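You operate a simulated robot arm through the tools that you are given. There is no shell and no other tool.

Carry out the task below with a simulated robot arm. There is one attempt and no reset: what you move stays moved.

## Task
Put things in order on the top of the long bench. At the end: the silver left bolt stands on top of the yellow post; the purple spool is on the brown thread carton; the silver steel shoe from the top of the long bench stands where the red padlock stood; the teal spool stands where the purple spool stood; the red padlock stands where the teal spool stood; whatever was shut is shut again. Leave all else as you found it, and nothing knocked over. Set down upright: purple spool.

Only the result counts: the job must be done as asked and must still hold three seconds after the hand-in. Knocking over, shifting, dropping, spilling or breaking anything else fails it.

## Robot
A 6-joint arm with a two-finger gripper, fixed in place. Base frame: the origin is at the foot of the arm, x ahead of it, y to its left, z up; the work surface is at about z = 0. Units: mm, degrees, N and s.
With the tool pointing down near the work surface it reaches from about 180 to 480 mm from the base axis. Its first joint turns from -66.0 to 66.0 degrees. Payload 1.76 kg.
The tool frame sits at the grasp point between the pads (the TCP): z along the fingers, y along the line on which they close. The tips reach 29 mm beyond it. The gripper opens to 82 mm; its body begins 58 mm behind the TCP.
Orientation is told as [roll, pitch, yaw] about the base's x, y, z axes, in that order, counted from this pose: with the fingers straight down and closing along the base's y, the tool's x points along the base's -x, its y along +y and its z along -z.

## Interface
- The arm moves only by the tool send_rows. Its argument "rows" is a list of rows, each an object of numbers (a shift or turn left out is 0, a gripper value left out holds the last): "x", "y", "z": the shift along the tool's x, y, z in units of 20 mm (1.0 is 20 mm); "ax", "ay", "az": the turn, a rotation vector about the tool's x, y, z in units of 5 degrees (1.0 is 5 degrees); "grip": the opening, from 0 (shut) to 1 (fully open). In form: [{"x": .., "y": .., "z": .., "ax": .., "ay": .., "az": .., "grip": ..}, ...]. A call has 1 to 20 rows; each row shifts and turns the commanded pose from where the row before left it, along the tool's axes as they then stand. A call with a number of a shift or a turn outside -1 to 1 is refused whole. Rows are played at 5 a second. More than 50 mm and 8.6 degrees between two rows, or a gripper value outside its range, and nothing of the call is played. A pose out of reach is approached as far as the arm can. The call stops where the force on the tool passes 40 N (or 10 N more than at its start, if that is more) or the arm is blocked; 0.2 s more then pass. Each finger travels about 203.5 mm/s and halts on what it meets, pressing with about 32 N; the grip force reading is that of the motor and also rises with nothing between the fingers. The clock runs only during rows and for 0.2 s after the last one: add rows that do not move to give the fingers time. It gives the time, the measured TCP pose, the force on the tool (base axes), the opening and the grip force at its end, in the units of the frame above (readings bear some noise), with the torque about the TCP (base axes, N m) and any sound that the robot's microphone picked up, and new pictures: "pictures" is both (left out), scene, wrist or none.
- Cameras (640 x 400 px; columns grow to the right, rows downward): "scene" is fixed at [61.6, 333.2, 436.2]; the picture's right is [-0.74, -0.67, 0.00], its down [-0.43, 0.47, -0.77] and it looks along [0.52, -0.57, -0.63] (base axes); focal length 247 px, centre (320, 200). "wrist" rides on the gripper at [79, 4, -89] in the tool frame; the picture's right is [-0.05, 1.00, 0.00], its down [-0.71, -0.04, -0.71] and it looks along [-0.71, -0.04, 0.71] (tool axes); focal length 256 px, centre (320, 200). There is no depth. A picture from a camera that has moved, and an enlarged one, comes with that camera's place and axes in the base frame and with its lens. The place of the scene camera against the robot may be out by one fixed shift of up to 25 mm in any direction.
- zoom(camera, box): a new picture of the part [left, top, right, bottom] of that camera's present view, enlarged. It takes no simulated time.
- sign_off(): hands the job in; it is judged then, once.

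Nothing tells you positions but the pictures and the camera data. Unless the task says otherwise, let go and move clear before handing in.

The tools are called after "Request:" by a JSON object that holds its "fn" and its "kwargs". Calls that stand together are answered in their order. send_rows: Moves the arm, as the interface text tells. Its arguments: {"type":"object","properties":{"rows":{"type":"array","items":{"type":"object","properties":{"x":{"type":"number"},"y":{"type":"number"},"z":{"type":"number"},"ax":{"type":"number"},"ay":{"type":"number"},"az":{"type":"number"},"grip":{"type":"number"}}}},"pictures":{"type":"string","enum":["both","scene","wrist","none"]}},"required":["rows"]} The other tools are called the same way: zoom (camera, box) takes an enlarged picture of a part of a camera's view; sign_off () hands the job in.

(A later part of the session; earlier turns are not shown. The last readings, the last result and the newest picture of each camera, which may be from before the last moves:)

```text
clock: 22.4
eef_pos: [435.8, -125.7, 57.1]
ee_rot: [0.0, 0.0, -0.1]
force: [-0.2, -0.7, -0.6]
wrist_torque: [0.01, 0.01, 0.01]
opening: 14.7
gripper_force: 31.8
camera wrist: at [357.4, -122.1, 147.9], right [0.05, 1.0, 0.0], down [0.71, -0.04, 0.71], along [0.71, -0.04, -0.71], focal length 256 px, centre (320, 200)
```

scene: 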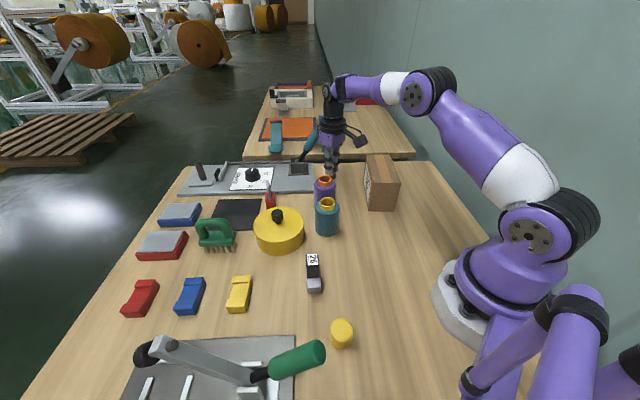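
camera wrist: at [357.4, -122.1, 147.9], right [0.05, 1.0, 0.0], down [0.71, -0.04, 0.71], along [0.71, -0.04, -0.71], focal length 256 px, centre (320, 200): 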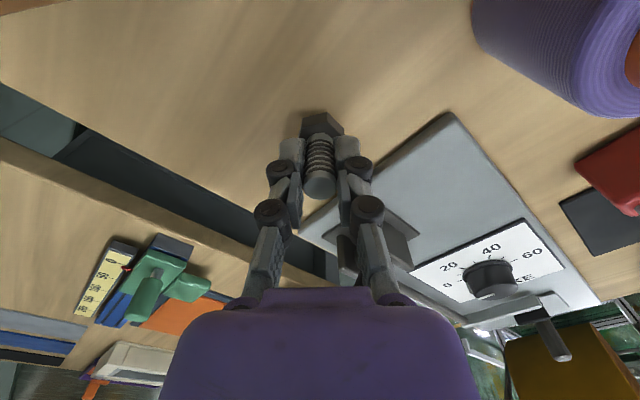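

The bolt is held and lifted cleanly. I'll raise it well above everything and carry it over to the post, then yaw there.

Request:
{"fn": "send_rows", "kwargs": {"rows": [{"z": -1}, {"z": -1}, {"z": -1}, {"z": -1}, {"z": -1}, {"z": -1}, {"z": -1}, {"z": -1}, {"z": -1}, {}], "pictures": "none"}}

Request:
{"fn": "send_rows", "kwargs": {"rows": [{"x": 0.85, "y": 0.9}, {"x": 0.85, "y": 0.9}, {"x": 0.85, "y": 0.9}, {"x": 0.85, "y": 0.9}, {"x": 0.85, "y": 0.9}, {"x": 0.85, "y": 0.9}, {"x": 0.85, "y": 0.9}, {"x": 0.85, "y": 0.9}, {"x": 0.85, "y": 0.9}, {"x": 0.85, "y": 0.9}, {"x": 0.85, "y": 0.9}, {"x": 0.85, "y": 0.9}, {"x": 0.85, "y": 0.9}, {"x": 0.85, "y": 0.9}, {"x": 0.85, "y": 0.9}, {"x": 0.85, "y": 0.9}, {"x": 0.85, "y": 0.9}, {}]}}

```text
clock: 24.6
eef_pos: [413.8, -120.6, 228.3]
ee_rot: [0.1, 0.0, 0.0]
force: [0.1, 0.4, 0.2]
wrist_torque: [-0.02, -0.03, -0.02]
opening: 0.1
gripper_force: 29.1
out of reach, approached as far as the arm can: row 7, 8, 9
```

```text
clock: 28.4
eef_pos: [387.0, 189.8, 227.4]
ee_rot: [0.1, 0.1, 0.0]
force: [0.0, -0.1, 0.9]
wrist_torque: [-0.04, 0.0, -0.01]
opening: 0.1
gripper_force: 28.4
out of reach, approached as far as the arm can: row 1, 2, 3, 4, 5, 6, 7, 8, 9, 10, 11, 12, 13, 14, 15, 16, 17
camera wrist: at [308.8, 193.2, 317.9], right [0.05, 1.0, 0.0], down [0.71, -0.04, 0.71], along [0.71, -0.04, -0.71], focal length 256 px, centre (320, 200)
```

scene: 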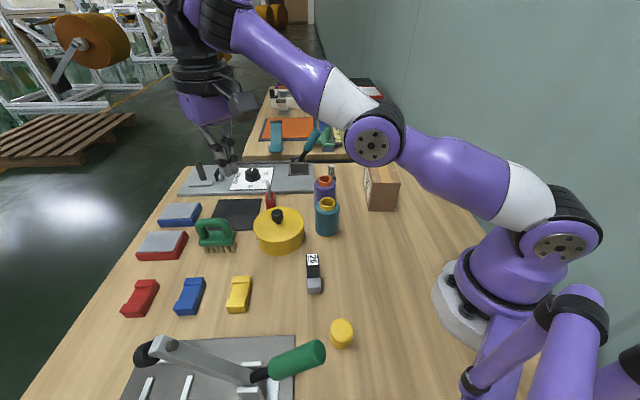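
wrist: 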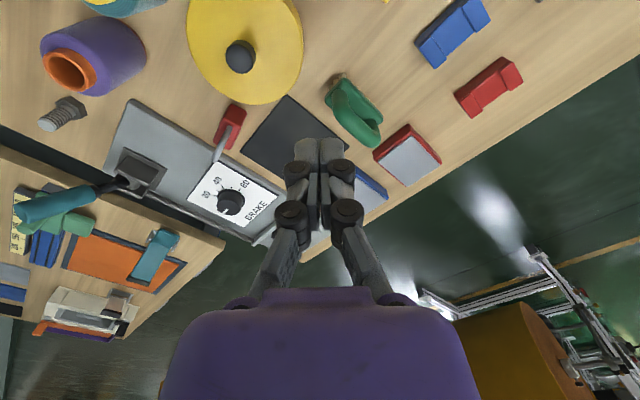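

The gripper reads 0 mm opening: the bolt slipped out of the fingers during the lift, and the arm also hit its reach limit up high. I need to check whether the bolt is still standing where it was.

Request:
{"fn": "zoom", "kwargs": {"camera": "wrist", "box": [0, 0, 180, 150]}}

Request:
{"fn": "zoom", "kwargs": {"camera": "scene", "box": [290, 140, 380, 220]}}

```text
2.67 times, centred on (90, 75) of wrist
camera zoom: at [308.8, 193.2, 317.9], right [0.05, 1.0, 0.0], down [0.71, -0.04, 0.71], along [0.71, -0.04, -0.71], focal length 683 px, centre (933, 533)
```

zoom: 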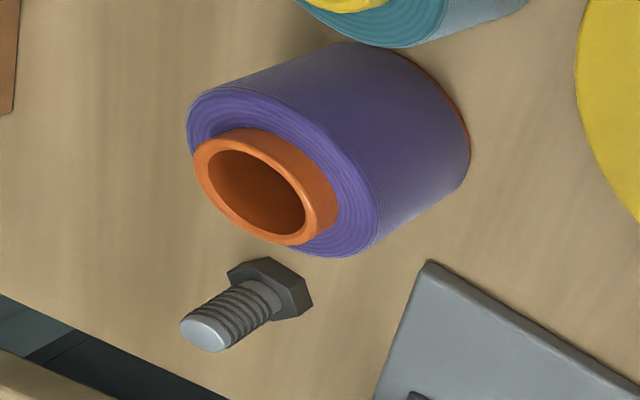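

```text
5.00 times, centred on (335, 180) of scene
camera zoom: at [61.6, 333.2, 436.2], right [-0.74, -0.67, 0.0], down [-0.43, 0.47, -0.77], along [0.52, -0.57, -0.63], focal length 1233 px, centre (245, 300)
```

zoom: 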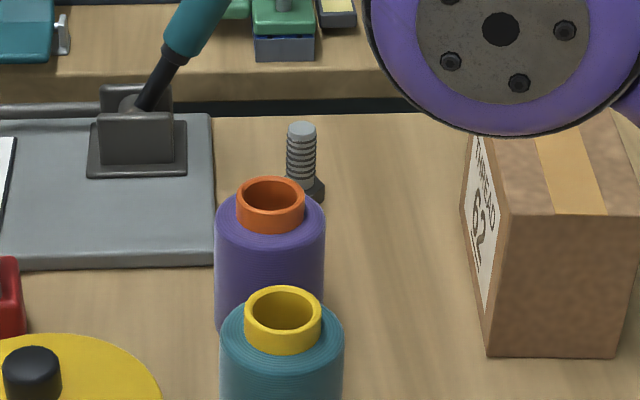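

Luckily the bolt is still standing upright at its original spot (about (438,-125)), so it only slipped back at low height. First I need to get the arm out of the reach-limit state; I'll open the gripper slightly and test a small inward move.

Request:
{"fn": "send_rows", "kwargs": {"rows": [{"x": 0.5}, {}], "pictures": "none"}}

```text
clock: 29.0
eef_pos: [386.7, 193.3, 227.1]
ee_rot: [0.0, 0.0, 0.0]
force: [-0.2, 0.2, -0.6]
wrist_torque: [-0.01, 0.0, 0.02]
opening: 0.0
gripper_force: 28.9
out of reach, approached as far as the arm can: row 1
```

Request:
{"fn": "send_rows", "kwargs": {"rows": [{"z": 1, "x": 1}, {"z": 1, "x": 1}, {}], "pictures": "none"}}

```text
clock: 29.8
eef_pos: [346.0, 192.2, 187.2]
ee_rot: [0.1, -0.1, -0.1]
force: [-0.3, 0.0, 0.1]
wrist_torque: [-0.02, -0.04, -0.01]
opening: 0.0
gripper_force: 28.5
```

The arm is free again (346,192,187). I'll go back over the bolt along a smaller radius with the gripper open, for a second, slower try.

Request:
{"fn": "send_rows", "kwargs": {"rows": [{"y": -1, "grip": 1}, {"y": -1}, {"y": -1}, {"y": -1}, {"y": -1}, {"y": -1}, {"y": -1}, {"y": -1}, {"y": -1}, {"y": -1}, {"y": -1}, {"y": -1}, {"y": -1}, {"y": -1}, {"y": -1}, {"y": -0.92}, {"x": -1, "z": 0.6}, {"x": -1, "z": 0.6}, {"x": -0.8, "z": 0.6}, {}]}}

```text
clock: 34.0
eef_pos: [403.4, -123.6, 152.6]
ee_rot: [0.0, 0.0, 0.0]
force: [-0.3, -0.3, 0.6]
wrist_torque: [-0.04, -0.01, 0.0]
opening: 82.1
gripper_force: 0.0
camera wrist: at [324.3, -119.5, 242.0], right [0.05, 1.0, 0.0], down [0.71, -0.04, 0.71], along [0.71, -0.04, -0.71], focal length 256 px, centre (320, 200)
```

scene: 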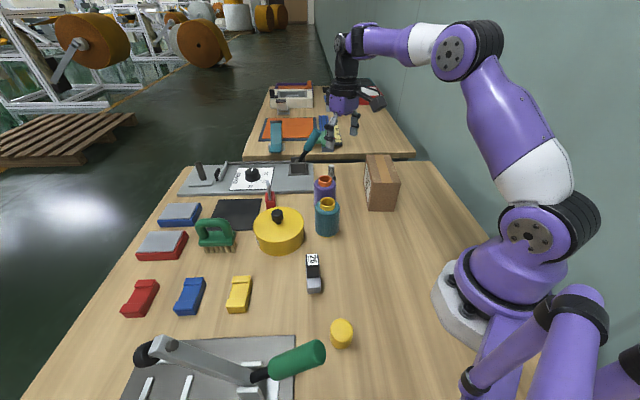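
wrist: 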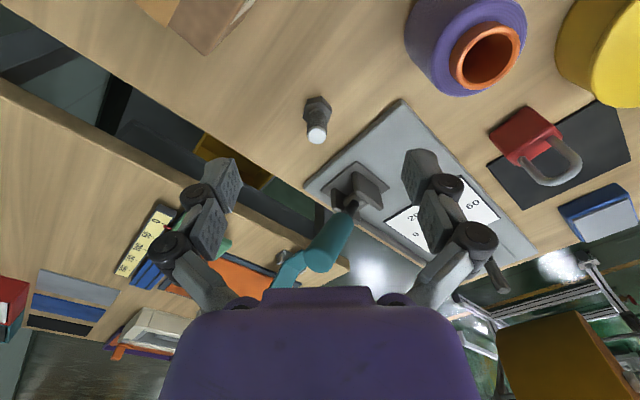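

Request:
{"fn": "send_rows", "kwargs": {"rows": [{"x": -0.9, "y": -0.2, "z": 0.2}, {"x": -0.85, "z": 0.2}, {"z": 1}, {"z": 1}, {"z": 1}, {"z": 1}, {"z": 1}, {}]}}

```text
clock: 35.5
eef_pos: [438.7, -129.6, 66.1]
ee_rot: [0.0, -0.2, 0.2]
force: [-15.9, 4.8, 10.1]
wrist_torque: [-0.29, -1.52, 0.18]
opening: 82.0
gripper_force: 0.1
stopped in row 7: the force on the tool passed its limit at 85 N (the readings are from after the stop); the commanded pose is now the measured one
camera wrist: at [359.0, -124.6, 156.0], right [0.05, 1.0, 0.0], down [0.7, -0.03, 0.71], along [0.71, -0.04, -0.7], focal length 256 px, centre (320, 200)
```

scene: 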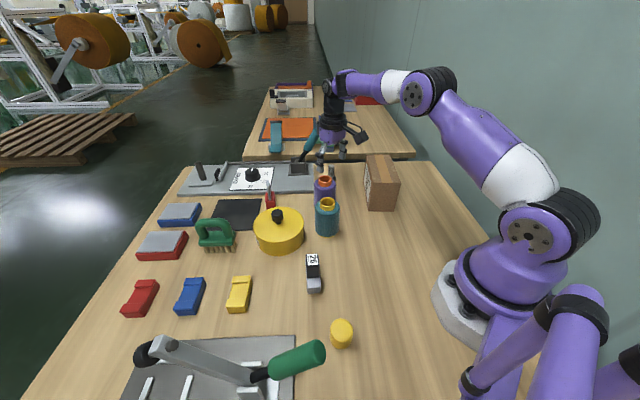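
wrist: 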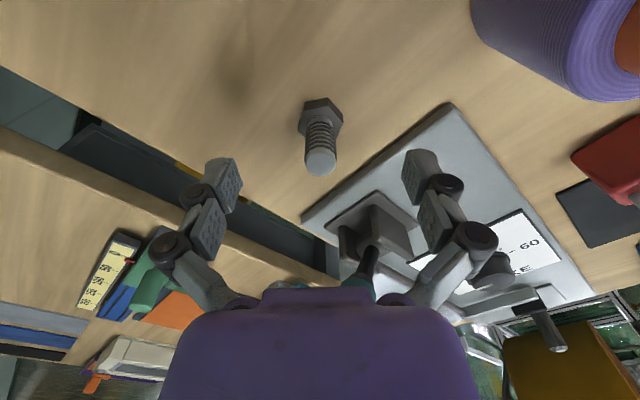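

The gripper body touched something in front at z≈66, which must be the teal lever handle leaning over the bolt (its tip is near (476,-126,148)). I'll back away from it and check whether it moved.

Request:
{"fn": "send_rows", "kwargs": {"rows": [{"x": 0.25, "z": -0.1}, {"x": 0.5, "z": -0.25}, {"x": 1, "z": -0.5}, {"x": 1, "z": -1}, {"x": 1, "z": -1}, {"x": 1, "z": -1}, {}]}}

Request:
{"fn": "zoom", "kwargs": {"camera": "scene", "box": [230, 60, 430, 185]}}

Request:
{"fn": "zoom", "kwargs": {"camera": "scene", "box": [300, 140, 350, 210]}}

```text
clock: 37.1
eef_pos: [343.3, -129.0, 142.0]
ee_rot: [-0.1, -0.3, 0.2]
force: [-0.2, -0.4, -0.3]
wrist_torque: [0.0, 0.02, 0.0]
opening: 81.8
gripper_force: 0.1
camera wrist: at [263.5, -125.4, 232.5], right [0.05, 1.0, 0.0], down [0.7, -0.03, 0.71], along [0.71, -0.04, -0.7], focal length 256 px, centre (320, 200)
```

scene: 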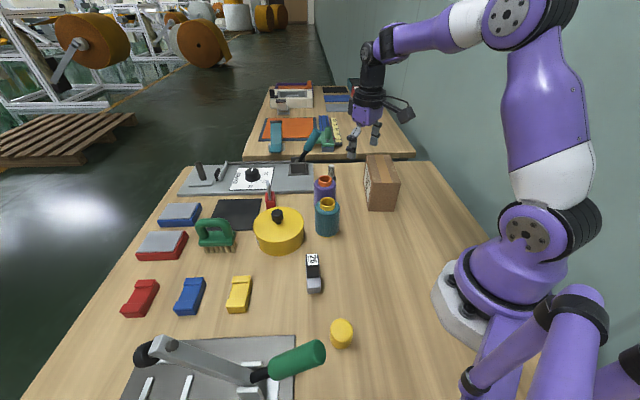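
wrist: 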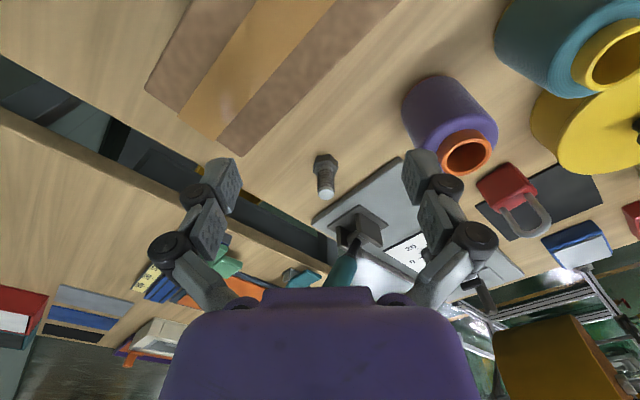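

```text
3.20 times, centred on (330, 122) of scene
camera zoom: at [61.6, 333.2, 436.2], right [-0.74, -0.67, 0.0], down [-0.43, 0.47, -0.77], along [0.52, -0.57, -0.63], focal length 789 px, centre (288, 448)
```

zoom: 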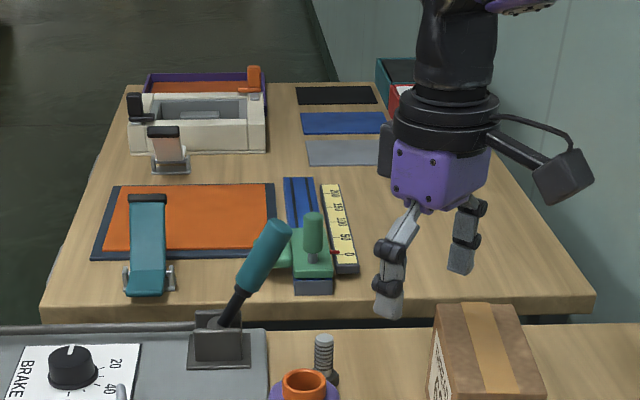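

```text
5.71 times, centred on (325, 175) of scene
camera zoom: at [61.6, 333.2, 436.2], right [-0.74, -0.67, 0.0], down [-0.43, 0.47, -0.77], along [0.52, -0.57, -0.63], focal length 1410 px, centre (291, 343)
```

zoom: 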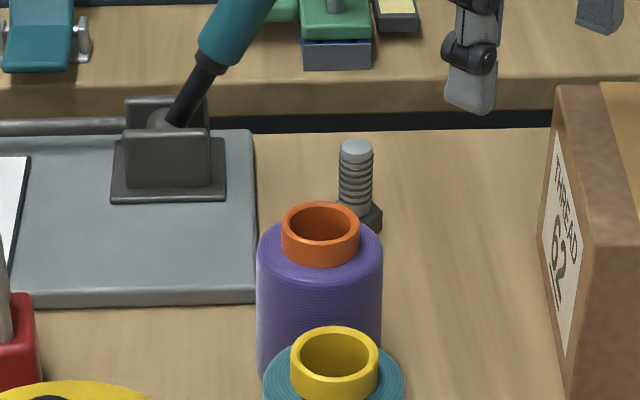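

The lever and bolt look exactly as before, so no harm done. To keep the body clear of the handle I'll use yaw −25° and tilt 20° (fingers pointing outward), then approach from the robot's side.

Request:
{"fn": "send_rows", "kwargs": {"rows": [{"az": 1}, {"az": 1}, {"az": 1}, {"az": 1}, {"az": 1}, {"ay": -1}, {"ay": -1}, {"ay": -1}, {"ay": -1}, {}]}}

```text
clock: 39.3
eef_pos: [343.1, -127.3, 142.7]
ee_rot: [0.1, -20.3, -24.9]
force: [-0.2, -0.4, 0.0]
wrist_torque: [-0.02, 0.03, -0.03]
opening: 82.0
gripper_force: 0.0
camera wrist: at [249.5, -80.5, 199.6], right [0.46, 0.89, 0.02], down [0.36, -0.21, 0.91], along [0.81, -0.41, -0.42], focal length 256 px, centre (320, 200)
```

scene: 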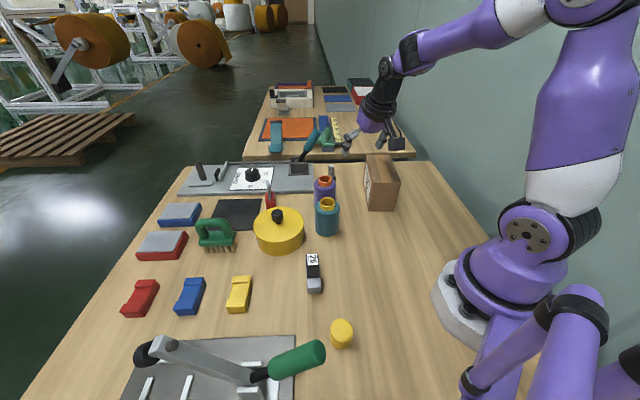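
wrist: 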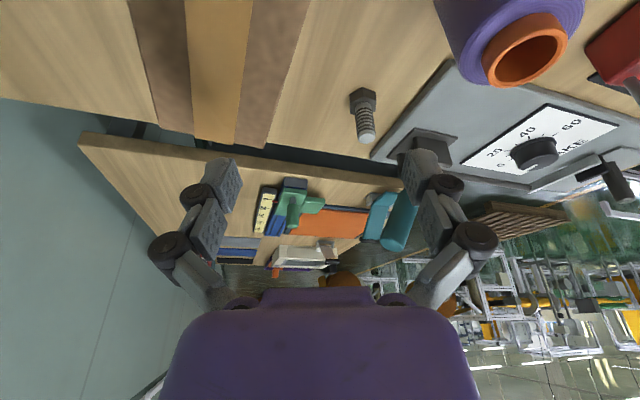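

Request:
{"fn": "send_rows", "kwargs": {"rows": [{"x": -0.311, "y": 0.504, "z": 0.745}, {"x": -0.311, "y": 0.504, "z": 0.745}, {"x": -0.311, "y": 0.504, "z": 0.745}, {"x": -0.311, "y": 0.504, "z": 0.745}, {}]}}

```text
clock: 40.5
eef_pos: [399.0, -110.3, 95.1]
ee_rot: [0.1, -20.3, -24.8]
force: [0.0, 0.6, 0.2]
wrist_torque: [0.0, 0.02, -0.02]
opening: 82.0
gripper_force: 0.1
camera wrist: at [305.6, -62.0, 152.6], right [0.46, 0.89, 0.02], down [0.36, -0.21, 0.91], along [0.81, -0.41, -0.42], focal length 256 px, centre (320, 200)
```

scene: 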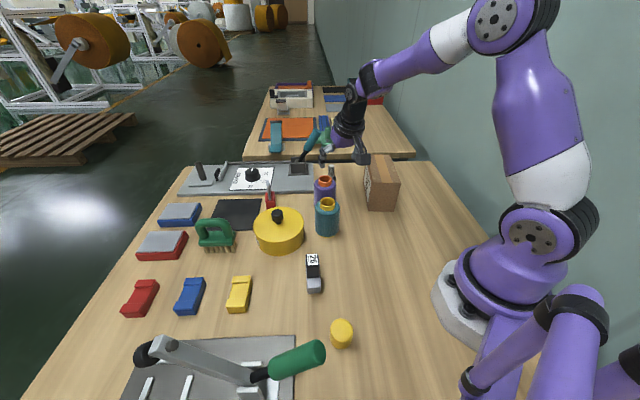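
wrist: 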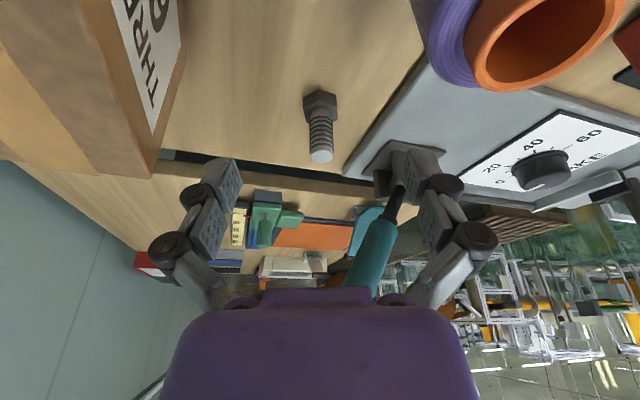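

Request:
{"fn": "send_rows", "kwargs": {"rows": [{"x": -0.2775, "y": 0.0125, "z": 0.7825}, {"x": -0.2775, "y": 0.0125, "z": 0.7825}, {"x": -0.2775, "y": 0.0125, "z": 0.7825}, {"x": -0.2775, "y": 0.0125, "z": 0.7825}, {}]}}

```text
clock: 41.7
eef_pos: [439.3, -127.4, 43.7]
ee_rot: [0.2, -20.3, -24.8]
force: [1.0, -0.3, -0.2]
wrist_torque: [0.01, 0.03, 0.03]
opening: 82.1
gripper_force: 0.0
camera wrist: at [345.6, -79.6, 101.5], right [0.46, 0.89, 0.02], down [0.36, -0.21, 0.91], along [0.81, -0.41, -0.42], focal length 256 px, centre (320, 200)
```

scene: 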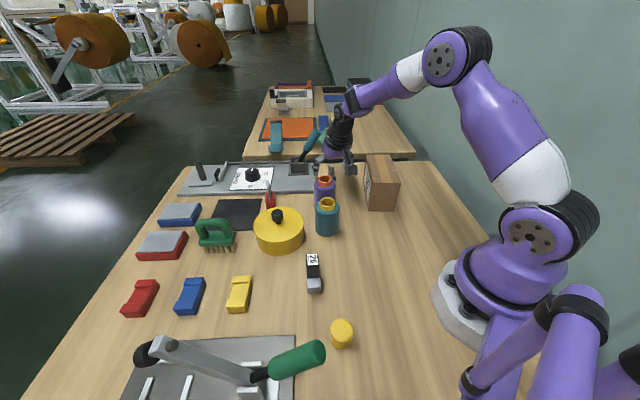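
wrist: 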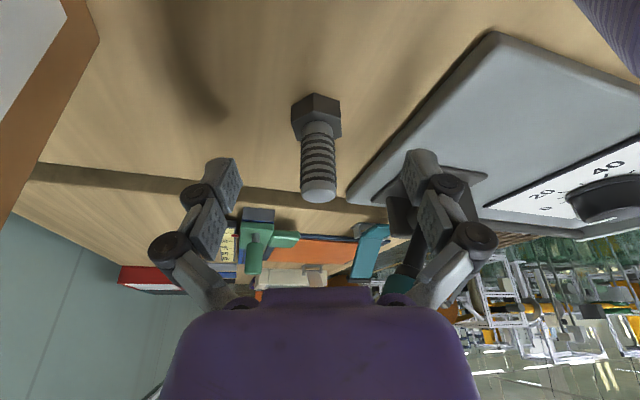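

Request:
{"fn": "send_rows", "kwargs": {"rows": [{"grip": 0.5}, {"grip": 0.25}, {"grip": 0}, {}, {}]}}

Request:
{"fn": "zoom", "kwargs": {"camera": "wrist", "box": [240, 70, 400, 240]}}

```text
clock: 42.9
eef_pos: [438.4, -128.5, 43.2]
ee_rot: [0.1, -20.2, -24.8]
force: [0.8, 0.1, 4.1]
wrist_torque: [0.04, 0.01, 0.04]
opening: 14.5
gripper_force: 32.3
camera wrist: at [345.6, -79.6, 101.8], right [0.46, 0.89, 0.02], down [0.36, -0.21, 0.91], along [0.81, -0.41, -0.42], focal length 256 px, centre (320, 200)
```

scene: 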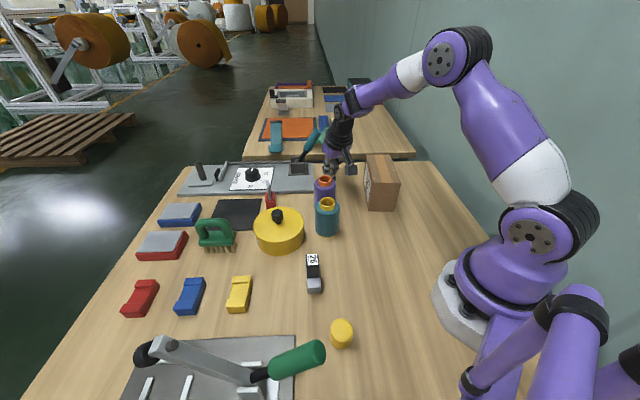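
wrist: 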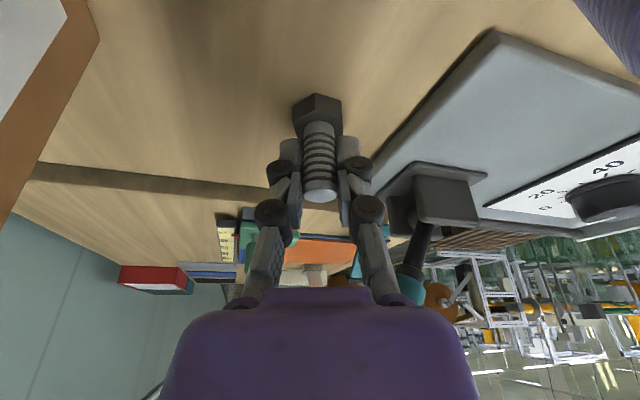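

```text
2.35 times, centred on (320, 155) of wrist
camera zoom: at [345.6, -79.6, 101.8], right [0.46, 0.89, 0.02], down [0.36, -0.21, 0.91], along [0.81, -0.41, -0.42], focal length 602 px, centre (320, 306)
```

zoom: 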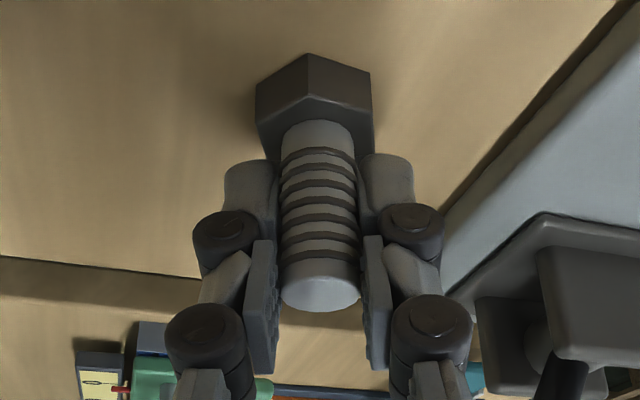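

Gripped with little side force this time. Lifting slowly straight up and checking that the bolt stays in the fingers.

Request:
{"fn": "send_rows", "kwargs": {"rows": [{"x": -0.0855, "z": -0.235}, {"x": -0.0855, "z": -0.235}, {"x": -0.0855, "z": -0.235}, {"x": -0.0855, "z": -0.235}, {}, {}]}}

```text
clock: 44.3
eef_pos: [439.0, -127.1, 63.7]
ee_rot: [0.1, -20.3, -24.9]
force: [0.1, 0.0, 0.2]
wrist_torque: [0.0, 0.02, 0.0]
opening: 14.4
gripper_force: 32.2
camera wrist: at [345.5, -78.9, 121.3], right [0.46, 0.89, 0.02], down [0.36, -0.21, 0.91], along [0.81, -0.41, -0.42], focal length 256 px, centre (320, 200)
```

scene: 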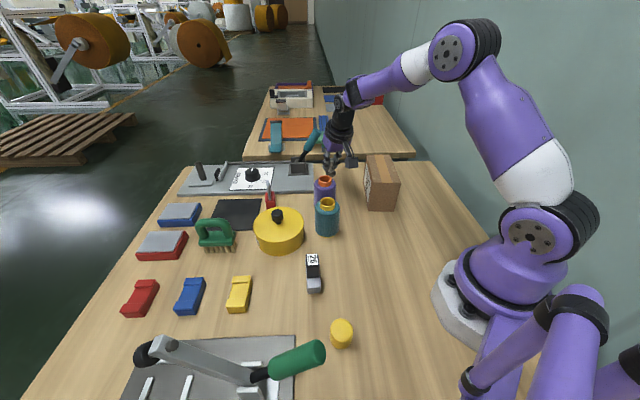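
wrist: 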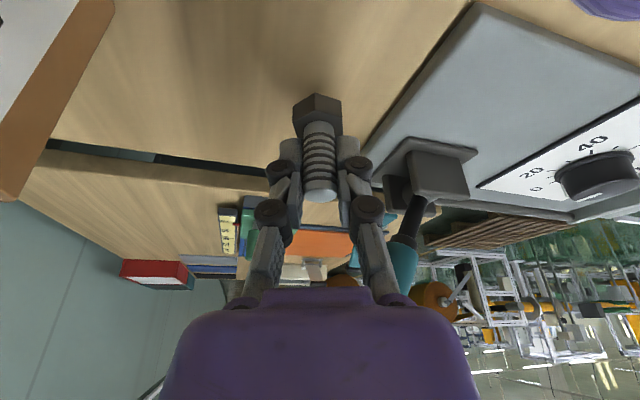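

Request:
{"fn": "send_rows", "kwargs": {"rows": [{"x": 0.47, "z": -0.171}, {"x": 0.47, "z": -0.171}, {"x": 0.47, "z": -0.171}, {"x": 0.47, "z": -0.171}, {"x": 0.47, "z": -0.171}, {"x": 0.47, "z": -0.171}, {"x": -0.171, "z": -0.47}, {"x": -0.171, "z": -0.47}, {"x": -0.171, "z": -0.47}, {"x": -0.171, "z": -0.47}, {"x": -0.171, "z": -0.47}, {"x": -0.171, "z": -0.47}, {"x": -0.171, "z": -0.47}, {"x": -0.171, "z": -0.47}, {}]}}

```text
clock: 47.5
eef_pos: [384.8, -102.0, 142.7]
ee_rot: [0.1, -20.4, -24.8]
force: [0.2, 0.0, 0.1]
wrist_torque: [-0.01, 0.01, 0.04]
opening: 14.5
gripper_force: 32.4
camera wrist: at [291.5, -53.9, 200.8], right [0.46, 0.89, 0.02], down [0.36, -0.21, 0.91], along [0.81, -0.41, -0.42], focal length 256 px, centre (320, 200)
```

scene: 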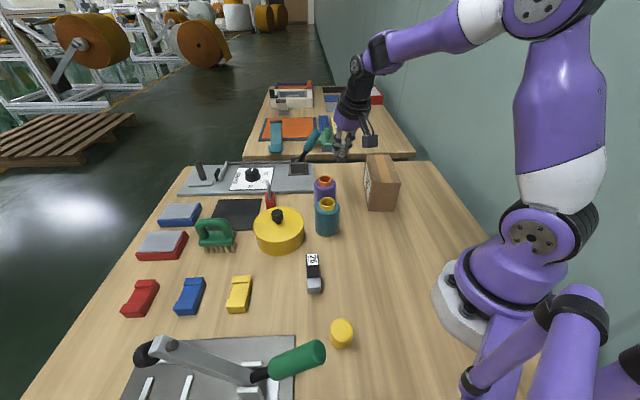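
wrist: 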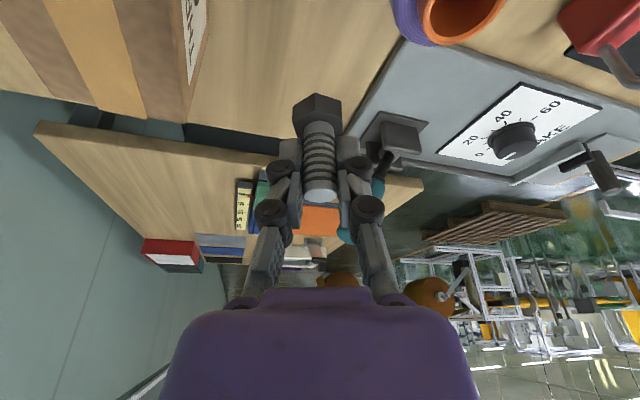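

The bolt stays firmly in the grip. I'll carry it toward the post in stages, keeping the same tilt and yawing as I go.

Request:
{"fn": "send_rows", "kwargs": {"rows": [{"x": 0.634, "y": 0.467, "z": -0.61}, {"x": 0.634, "y": 0.467, "z": -0.61}, {"x": 0.634, "y": 0.467, "z": -0.61}, {"x": 0.634, "y": 0.467, "z": -0.61}, {"x": 0.634, "y": 0.467, "z": -0.61}, {"x": 0.634, "y": 0.467, "z": -0.61}, {"x": 0.634, "y": 0.467, "z": -0.61}, {"x": 0.634, "y": 0.467, "z": -0.61}, {"ax": -0.342, "az": -0.94}, {"ax": -0.342, "az": -0.94}, {"ax": -0.342, "az": -0.94}, {"ax": -0.342, "az": -0.94}, {"ax": -0.342, "az": -0.94}, {"ax": -0.342, "az": -0.94}, {"ax": -0.342, "az": -0.94}, {"ax": -0.342, "az": -0.94}, {"ax": -0.342, "az": -0.94}, {"ax": -0.342, "az": -0.94}, {"ax": -0.342, "az": -0.94}]}}

```text
clock: 51.5
eef_pos: [298.0, 18.9, 200.0]
ee_rot: [-0.2, -20.1, 30.4]
force: [-0.2, -0.1, 0.2]
wrist_torque: [-0.04, -0.02, 0.02]
opening: 14.4
gripper_force: 32.1
camera wrist: at [205.0, -29.8, 257.3], right [-0.46, 0.89, 0.02], down [0.38, 0.18, 0.91], along [0.8, 0.42, -0.42], focal length 256 px, centre (320, 200)
```

scene: 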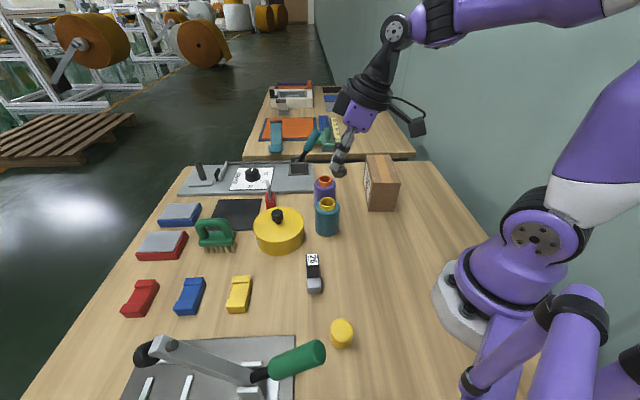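
wrist: 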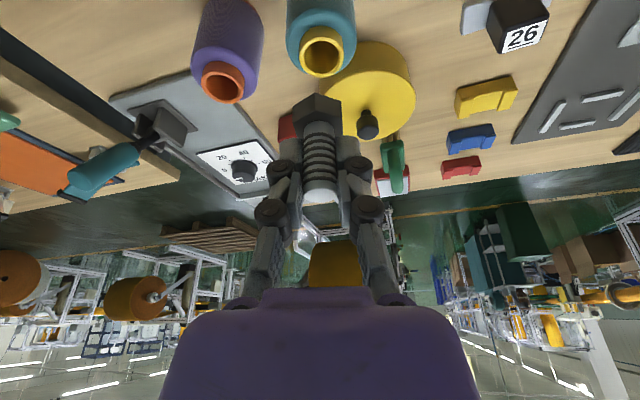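

Request:
{"fn": "send_rows", "kwargs": {"rows": [{"x": 0.148, "y": 0.841, "z": -0.054}, {"x": 0.148, "y": 0.841, "z": -0.054}, {"x": 0.148, "y": 0.841, "z": -0.054}, {"x": 0.148, "y": 0.841, "z": -0.054}, {"x": 0.148, "y": 0.841, "z": -0.054}, {"x": 0.148, "y": 0.841, "z": -0.054}, {"x": 0.148, "y": 0.841, "z": -0.054}, {"ax": -0.342, "az": -0.94}, {"ax": -0.342, "az": -0.94}, {"ax": -0.342, "az": -0.94}, {"ax": -0.342, "az": -0.94}, {"ax": -0.342, "az": -0.94}, {"ax": -0.342, "az": -0.94}, {"ax": -0.342, "az": -0.94}, {"ax": -0.342, "az": -0.94}, {"ax": -0.342, "az": -0.94}, {"ax": -0.342, "az": -0.94}, {}]}}

```text
clock: 55.3
eef_pos: [219.2, 109.6, 199.0]
ee_rot: [-0.3, -20.0, 80.4]
force: [-0.3, 0.3, 0.2]
wrist_torque: [0.0, 0.02, 0.0]
opening: 14.5
gripper_force: 32.1
camera wrist: at [197.8, 6.7, 257.2], right [-0.98, 0.22, 0.01], down [0.1, 0.41, 0.91], along [0.19, 0.89, -0.42], focal length 256 px, centre (320, 200)
```

scene: 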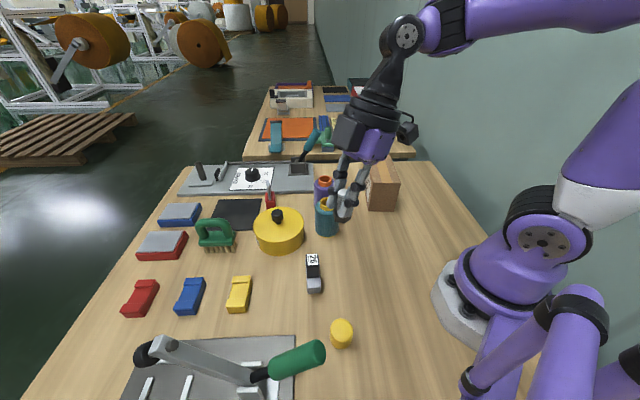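
wrist: 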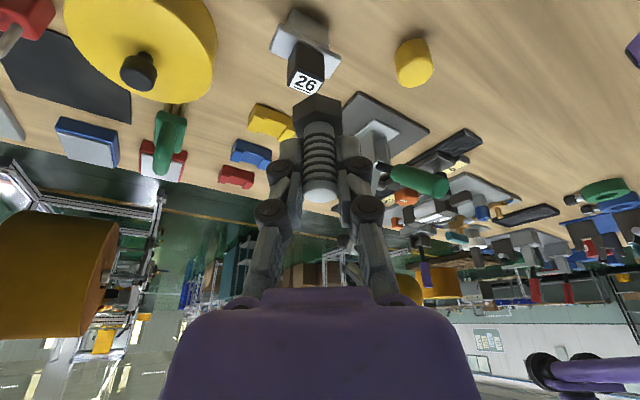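

Request:
{"fn": "send_rows", "kwargs": {"rows": [{"x": -0.484, "y": 0.7625, "z": 0.4425}, {"x": -0.484, "y": 0.7625, "z": 0.4425}, {"x": -0.484, "y": 0.7625, "z": 0.4425}, {"x": -0.484, "y": 0.7625, "z": 0.4425}, {"x": -0.484, "y": 0.7625, "z": 0.4425}, {"x": -0.484, "y": 0.7625, "z": 0.4425}, {}]}}

```text
clock: 56.9
eef_pos: [140.0, 196.8, 168.5]
ee_rot: [-0.3, -20.0, 80.3]
force: [0.8, 0.1, -0.8]
wrist_torque: [0.02, 0.01, 0.02]
opening: 14.6
gripper_force: 31.9
camera wrist: at [118.6, 93.7, 225.8], right [-0.98, 0.22, 0.01], down [0.1, 0.41, 0.91], along [0.19, 0.89, -0.42], focal length 256 px, centre (320, 200)
```

scene: 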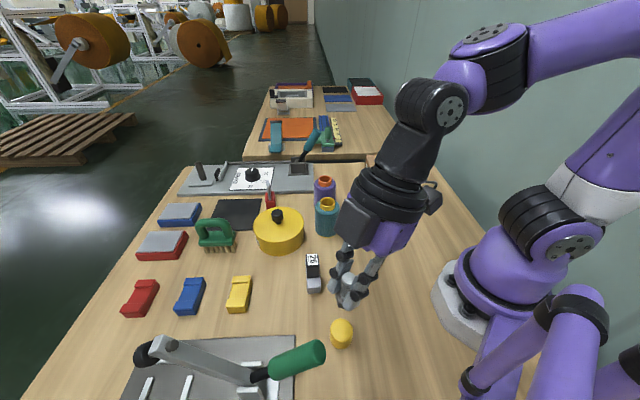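
wrist: 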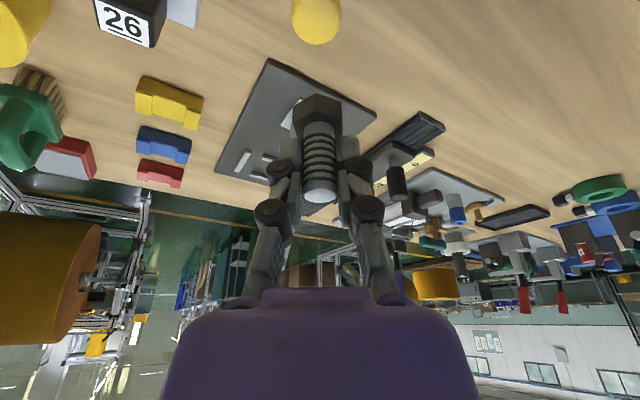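

The bolt is right above the post by both views. Descending most of the way, then I'll inspect the gap.

Request:
{"fn": "send_rows", "kwargs": {"rows": [{"x": 0.26, "z": 0.714}, {"x": 0.26, "z": 0.714}, {"x": 0.26, "z": 0.714}, {"x": 0.26, "z": 0.714}, {"x": 0.205, "z": 0.564}, {}]}}

Request:
{"fn": "zoom", "kwargs": {"camera": "scene", "box": [280, 250, 400, 370]}}

Request:
{"fn": "zoom", "kwargs": {"camera": "wrist", "box": [240, 0, 400, 140]}}

```text
clock: 58.3
eef_pos: [141.9, 196.1, 96.7]
ee_rot: [-0.4, -20.0, 80.3]
force: [-0.2, 0.8, -0.1]
wrist_torque: [0.01, 0.05, -0.01]
opening: 14.3
gripper_force: 31.9
camera wrist: at [120.6, 93.3, 155.1], right [-0.98, 0.22, 0.01], down [0.1, 0.41, 0.91], along [0.19, 0.89, -0.42], focal length 256 px, centre (320, 200)
```

scene: 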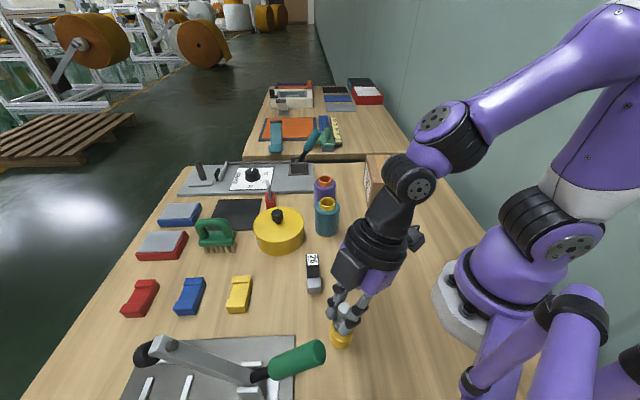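
wrist: 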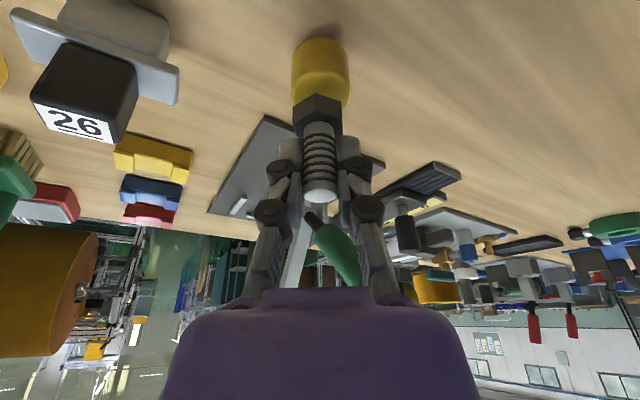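

```text
3.33 times, centred on (340, 310) of scene
camera zoom: at [61.6, 333.2, 436.2], right [-0.74, -0.67, 0.0], down [-0.43, 0.47, -0.77], along [0.52, -0.57, -0.63], focal length 822 px, centre (253, -167)
```

zoom: 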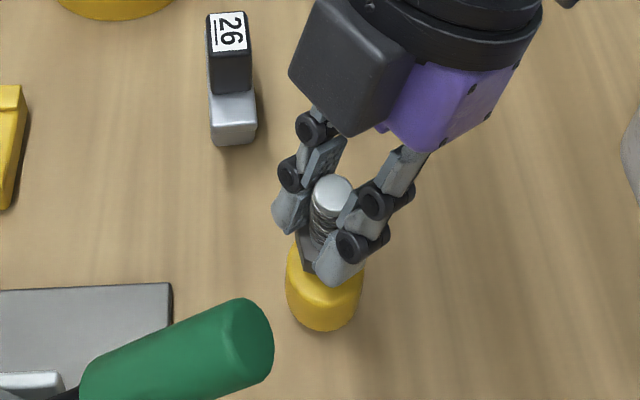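

```text
2.86 times, centred on (320, 70) of wrist
camera zoom: at [120.6, 93.3, 155.1], right [-0.98, 0.22, 0.01], down [0.1, 0.41, 0.91], along [0.19, 0.89, -0.42], focal length 731 px, centre (320, 571)
```

zoom: 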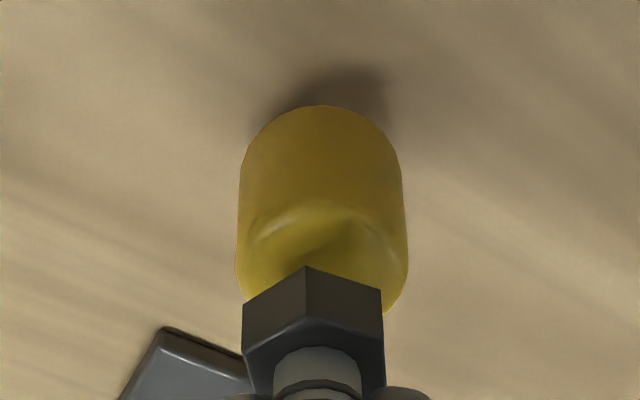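

My post-height estimate needs correcting: from edge geometry it looks more like 33 mm tall and centred near (142,202), so the bolt should go about 6 mm further out. I'll adjust and come lower, then look again.

Request:
{"fn": "send_rows", "kwargs": {"rows": [{"x": -0.056, "y": 0.04, "z": 0.286}, {"x": -0.056, "y": 0.04, "z": 0.286}, {}]}}

Request:
{"fn": "zoom", "kwargs": {"camera": "scene", "box": [300, 280, 380, 360]}}

Request:
{"fn": "zoom", "kwargs": {"camera": "wrist", "box": [260, 20, 380, 140]}}

```text
clock: 59.1
eef_pos: [140.7, 203.5, 86.5]
ee_rot: [-0.3, -20.0, 80.2]
force: [0.7, -0.2, 0.0]
wrist_torque: [0.01, 0.0, -0.04]
opening: 14.3
gripper_force: 32.2
camera wrist: at [119.6, 100.4, 144.4], right [-0.98, 0.22, 0.01], down [0.1, 0.41, 0.91], along [0.19, 0.89, -0.42], focal length 256 px, centre (320, 200)
```

scene: 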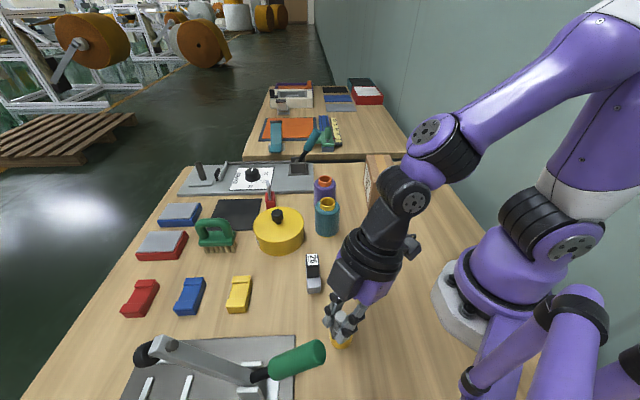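
wrist: 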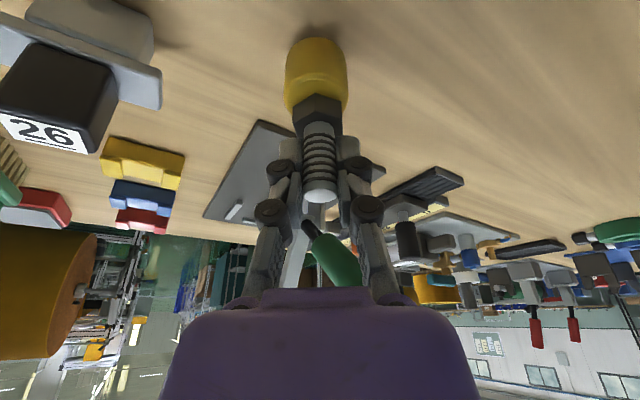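

```text
5.00 times, centred on (340, 320) of scene
camera zoom: at [61.6, 333.2, 436.2], right [-0.74, -0.67, 0.0], down [-0.43, 0.47, -0.77], along [0.52, -0.57, -0.63], focal length 1233 px, centre (220, -400)
```

zoom: 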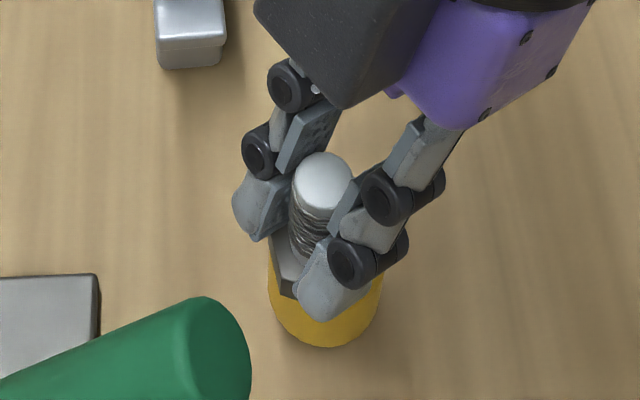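

```text
3.33 times, centred on (320, 80) of wrist
camera zoom: at [119.6, 100.4, 144.4], right [-0.98, 0.22, 0.01], down [0.1, 0.41, 0.91], along [0.19, 0.89, -0.42], focal length 853 px, centre (320, 600)
```

zoom: 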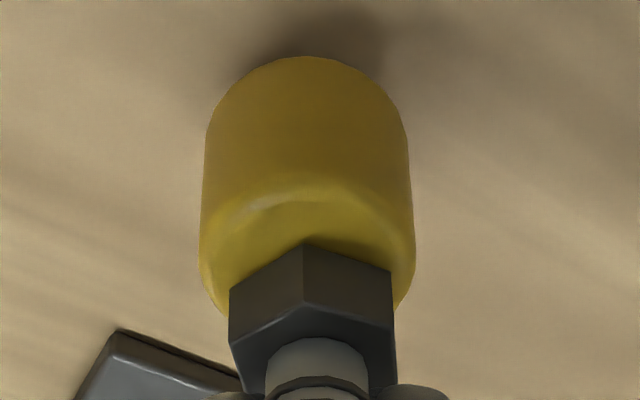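

Request:
{"fn": "send_rows", "kwargs": {"rows": [{"x": 0.012, "y": -0.03, "z": 0.2}, {"z": 0.168}, {}]}}

Request:
{"fn": "zoom", "kwargs": {"camera": "wrist", "box": [260, 20, 380, 140]}}

Request:
{"fn": "zoom", "kwargs": {"camera": "scene", "box": [300, 280, 380, 360]}}

```text
clock: 59.7
eef_pos: [144.2, 208.3, 82.2]
ee_rot: [-0.6, -20.5, 80.4]
force: [-1.1, -1.0, 13.3]
wrist_torque: [-0.18, 0.13, -0.03]
opening: 14.4
gripper_force: 31.9
stopped in row 3: the force on the tool passed its limit at 44 N (the readings are from after the stop); the commanded pose is now the measured one
camera wrist: at [121.4, 104.3, 139.2], right [-0.98, 0.22, 0.01], down [0.1, 0.4, 0.91], along [0.19, 0.89, -0.41], focal length 256 px, centre (320, 200)
```

scene: 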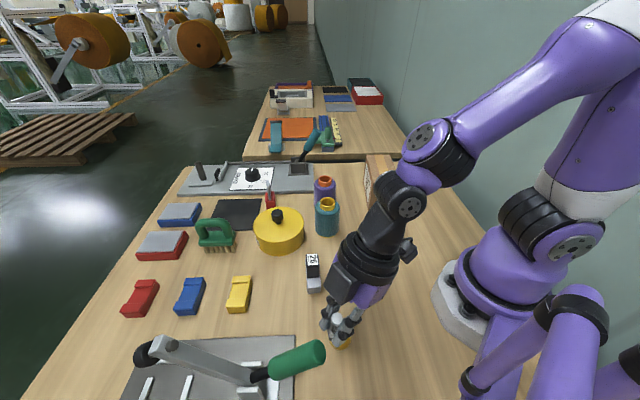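
wrist: 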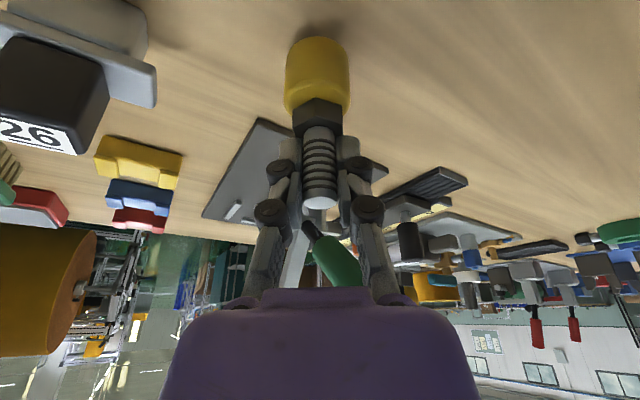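

```text
3.33 times, centred on (320, 80) of wrist
camera zoom: at [121.4, 104.3, 139.2], right [-0.98, 0.22, 0.01], down [0.1, 0.4, 0.91], along [0.19, 0.89, -0.41], focal length 853 px, centre (320, 600)
```

zoom: 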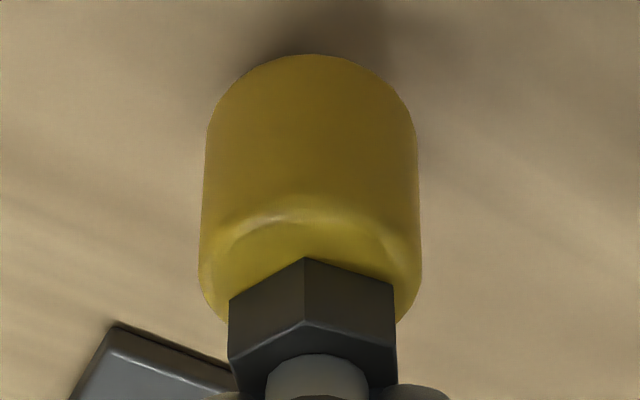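

```text
5.00 times, centred on (340, 320) of scene
camera zoom: at [61.6, 333.2, 436.2], right [-0.74, -0.67, 0.0], down [-0.43, 0.47, -0.77], along [0.52, -0.57, -0.63], focal length 1233 px, centre (220, -400)
```

zoom: 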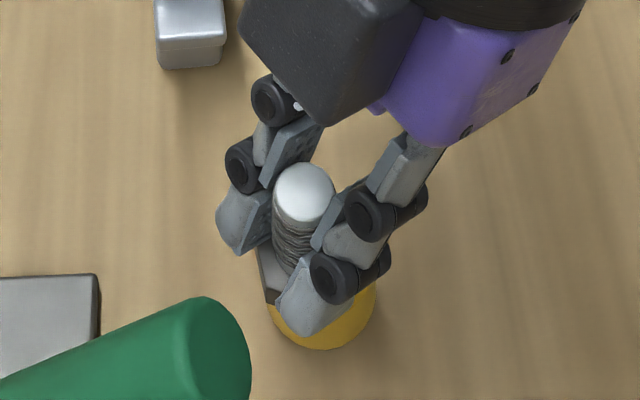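

The bolt touched the post top (44 N stop) at TCP z≈82, and it's about 4 mm too far out. I'll lift 3 mm, pull back 4 mm and re-examine the bolt's attitude in the grip.

Request:
{"fn": "send_rows", "kwargs": {"rows": [{"x": -0.068, "z": -0.188}, {"x": 0.188, "z": -0.0684}, {}]}}

Request:
{"fn": "zoom", "kwargs": {"camera": "wrist", "box": [240, 20, 400, 220]}}

Request:
{"fn": "zoom", "kwargs": {"camera": "scene", "box": [300, 280, 380, 360]}}

```text
clock: 60.5
eef_pos: [142.1, 203.5, 85.6]
ee_rot: [-0.4, -20.4, 80.3]
force: [0.8, 0.6, -0.1]
wrist_torque: [0.01, -0.01, 0.0]
opening: 14.7
gripper_force: 32.8
camera wrist: at [120.3, 100.0, 143.3], right [-0.98, 0.22, 0.01], down [0.1, 0.4, 0.91], along [0.19, 0.89, -0.42], focal length 256 px, centre (320, 200)
```

scene: 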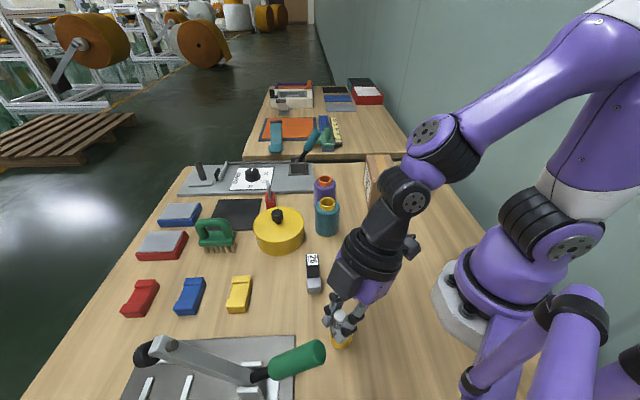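
wrist: 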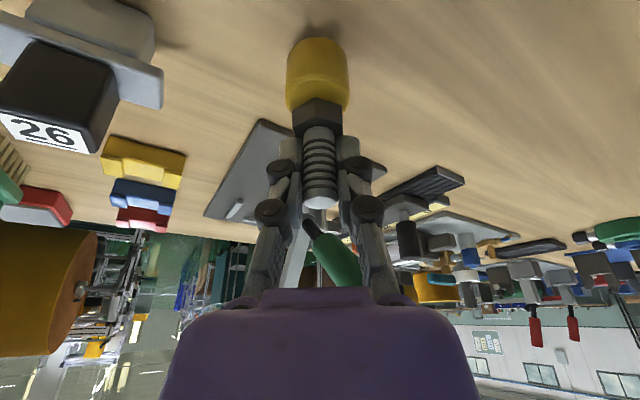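

```text
2.00 times, centred on (320, 120) of wrist
camera zoom: at [120.3, 100.0, 143.3], right [-0.98, 0.22, 0.01], down [0.1, 0.4, 0.91], along [0.19, 0.89, -0.42], focal length 512 px, centre (320, 360)
```

zoom: 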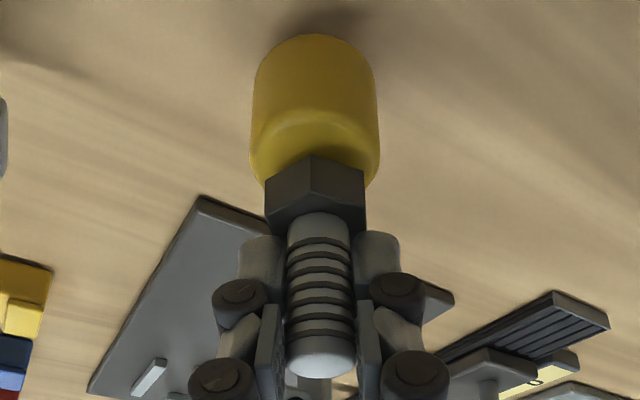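

```text
5.00 times, centred on (340, 320) of scene
camera zoom: at [61.6, 333.2, 436.2], right [-0.74, -0.67, 0.0], down [-0.43, 0.47, -0.77], along [0.52, -0.57, -0.63], focal length 1233 px, centre (220, -400)
```

zoom: 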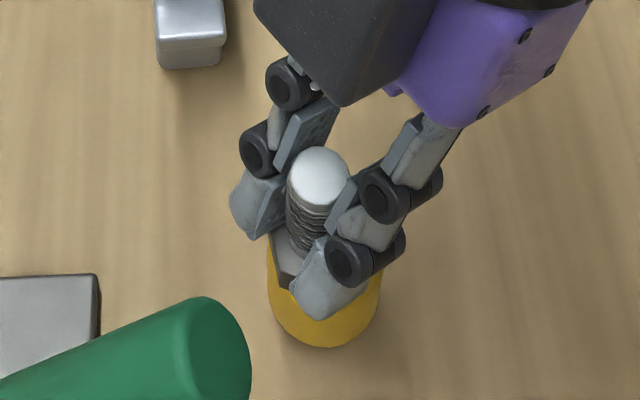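

The bolt slid up about 3 mm in the grip but is still upright, and it's now centred over the post laterally and along the approach. I'll lower gently in small steps until light contact.

Request:
{"fn": "send_rows", "kwargs": {"rows": [{"x": 0.077, "z": 0.065}, {"x": 0.03, "z": 0.082}, {}], "pictures": "none"}}

```text
clock: 61.3
eef_pos: [142.7, 202.8, 82.3]
ee_rot: [-0.5, -20.6, 80.6]
force: [-1.1, 2.1, 6.1]
wrist_torque: [0.14, 0.01, -0.01]
opening: 14.4
gripper_force: 32.6
```

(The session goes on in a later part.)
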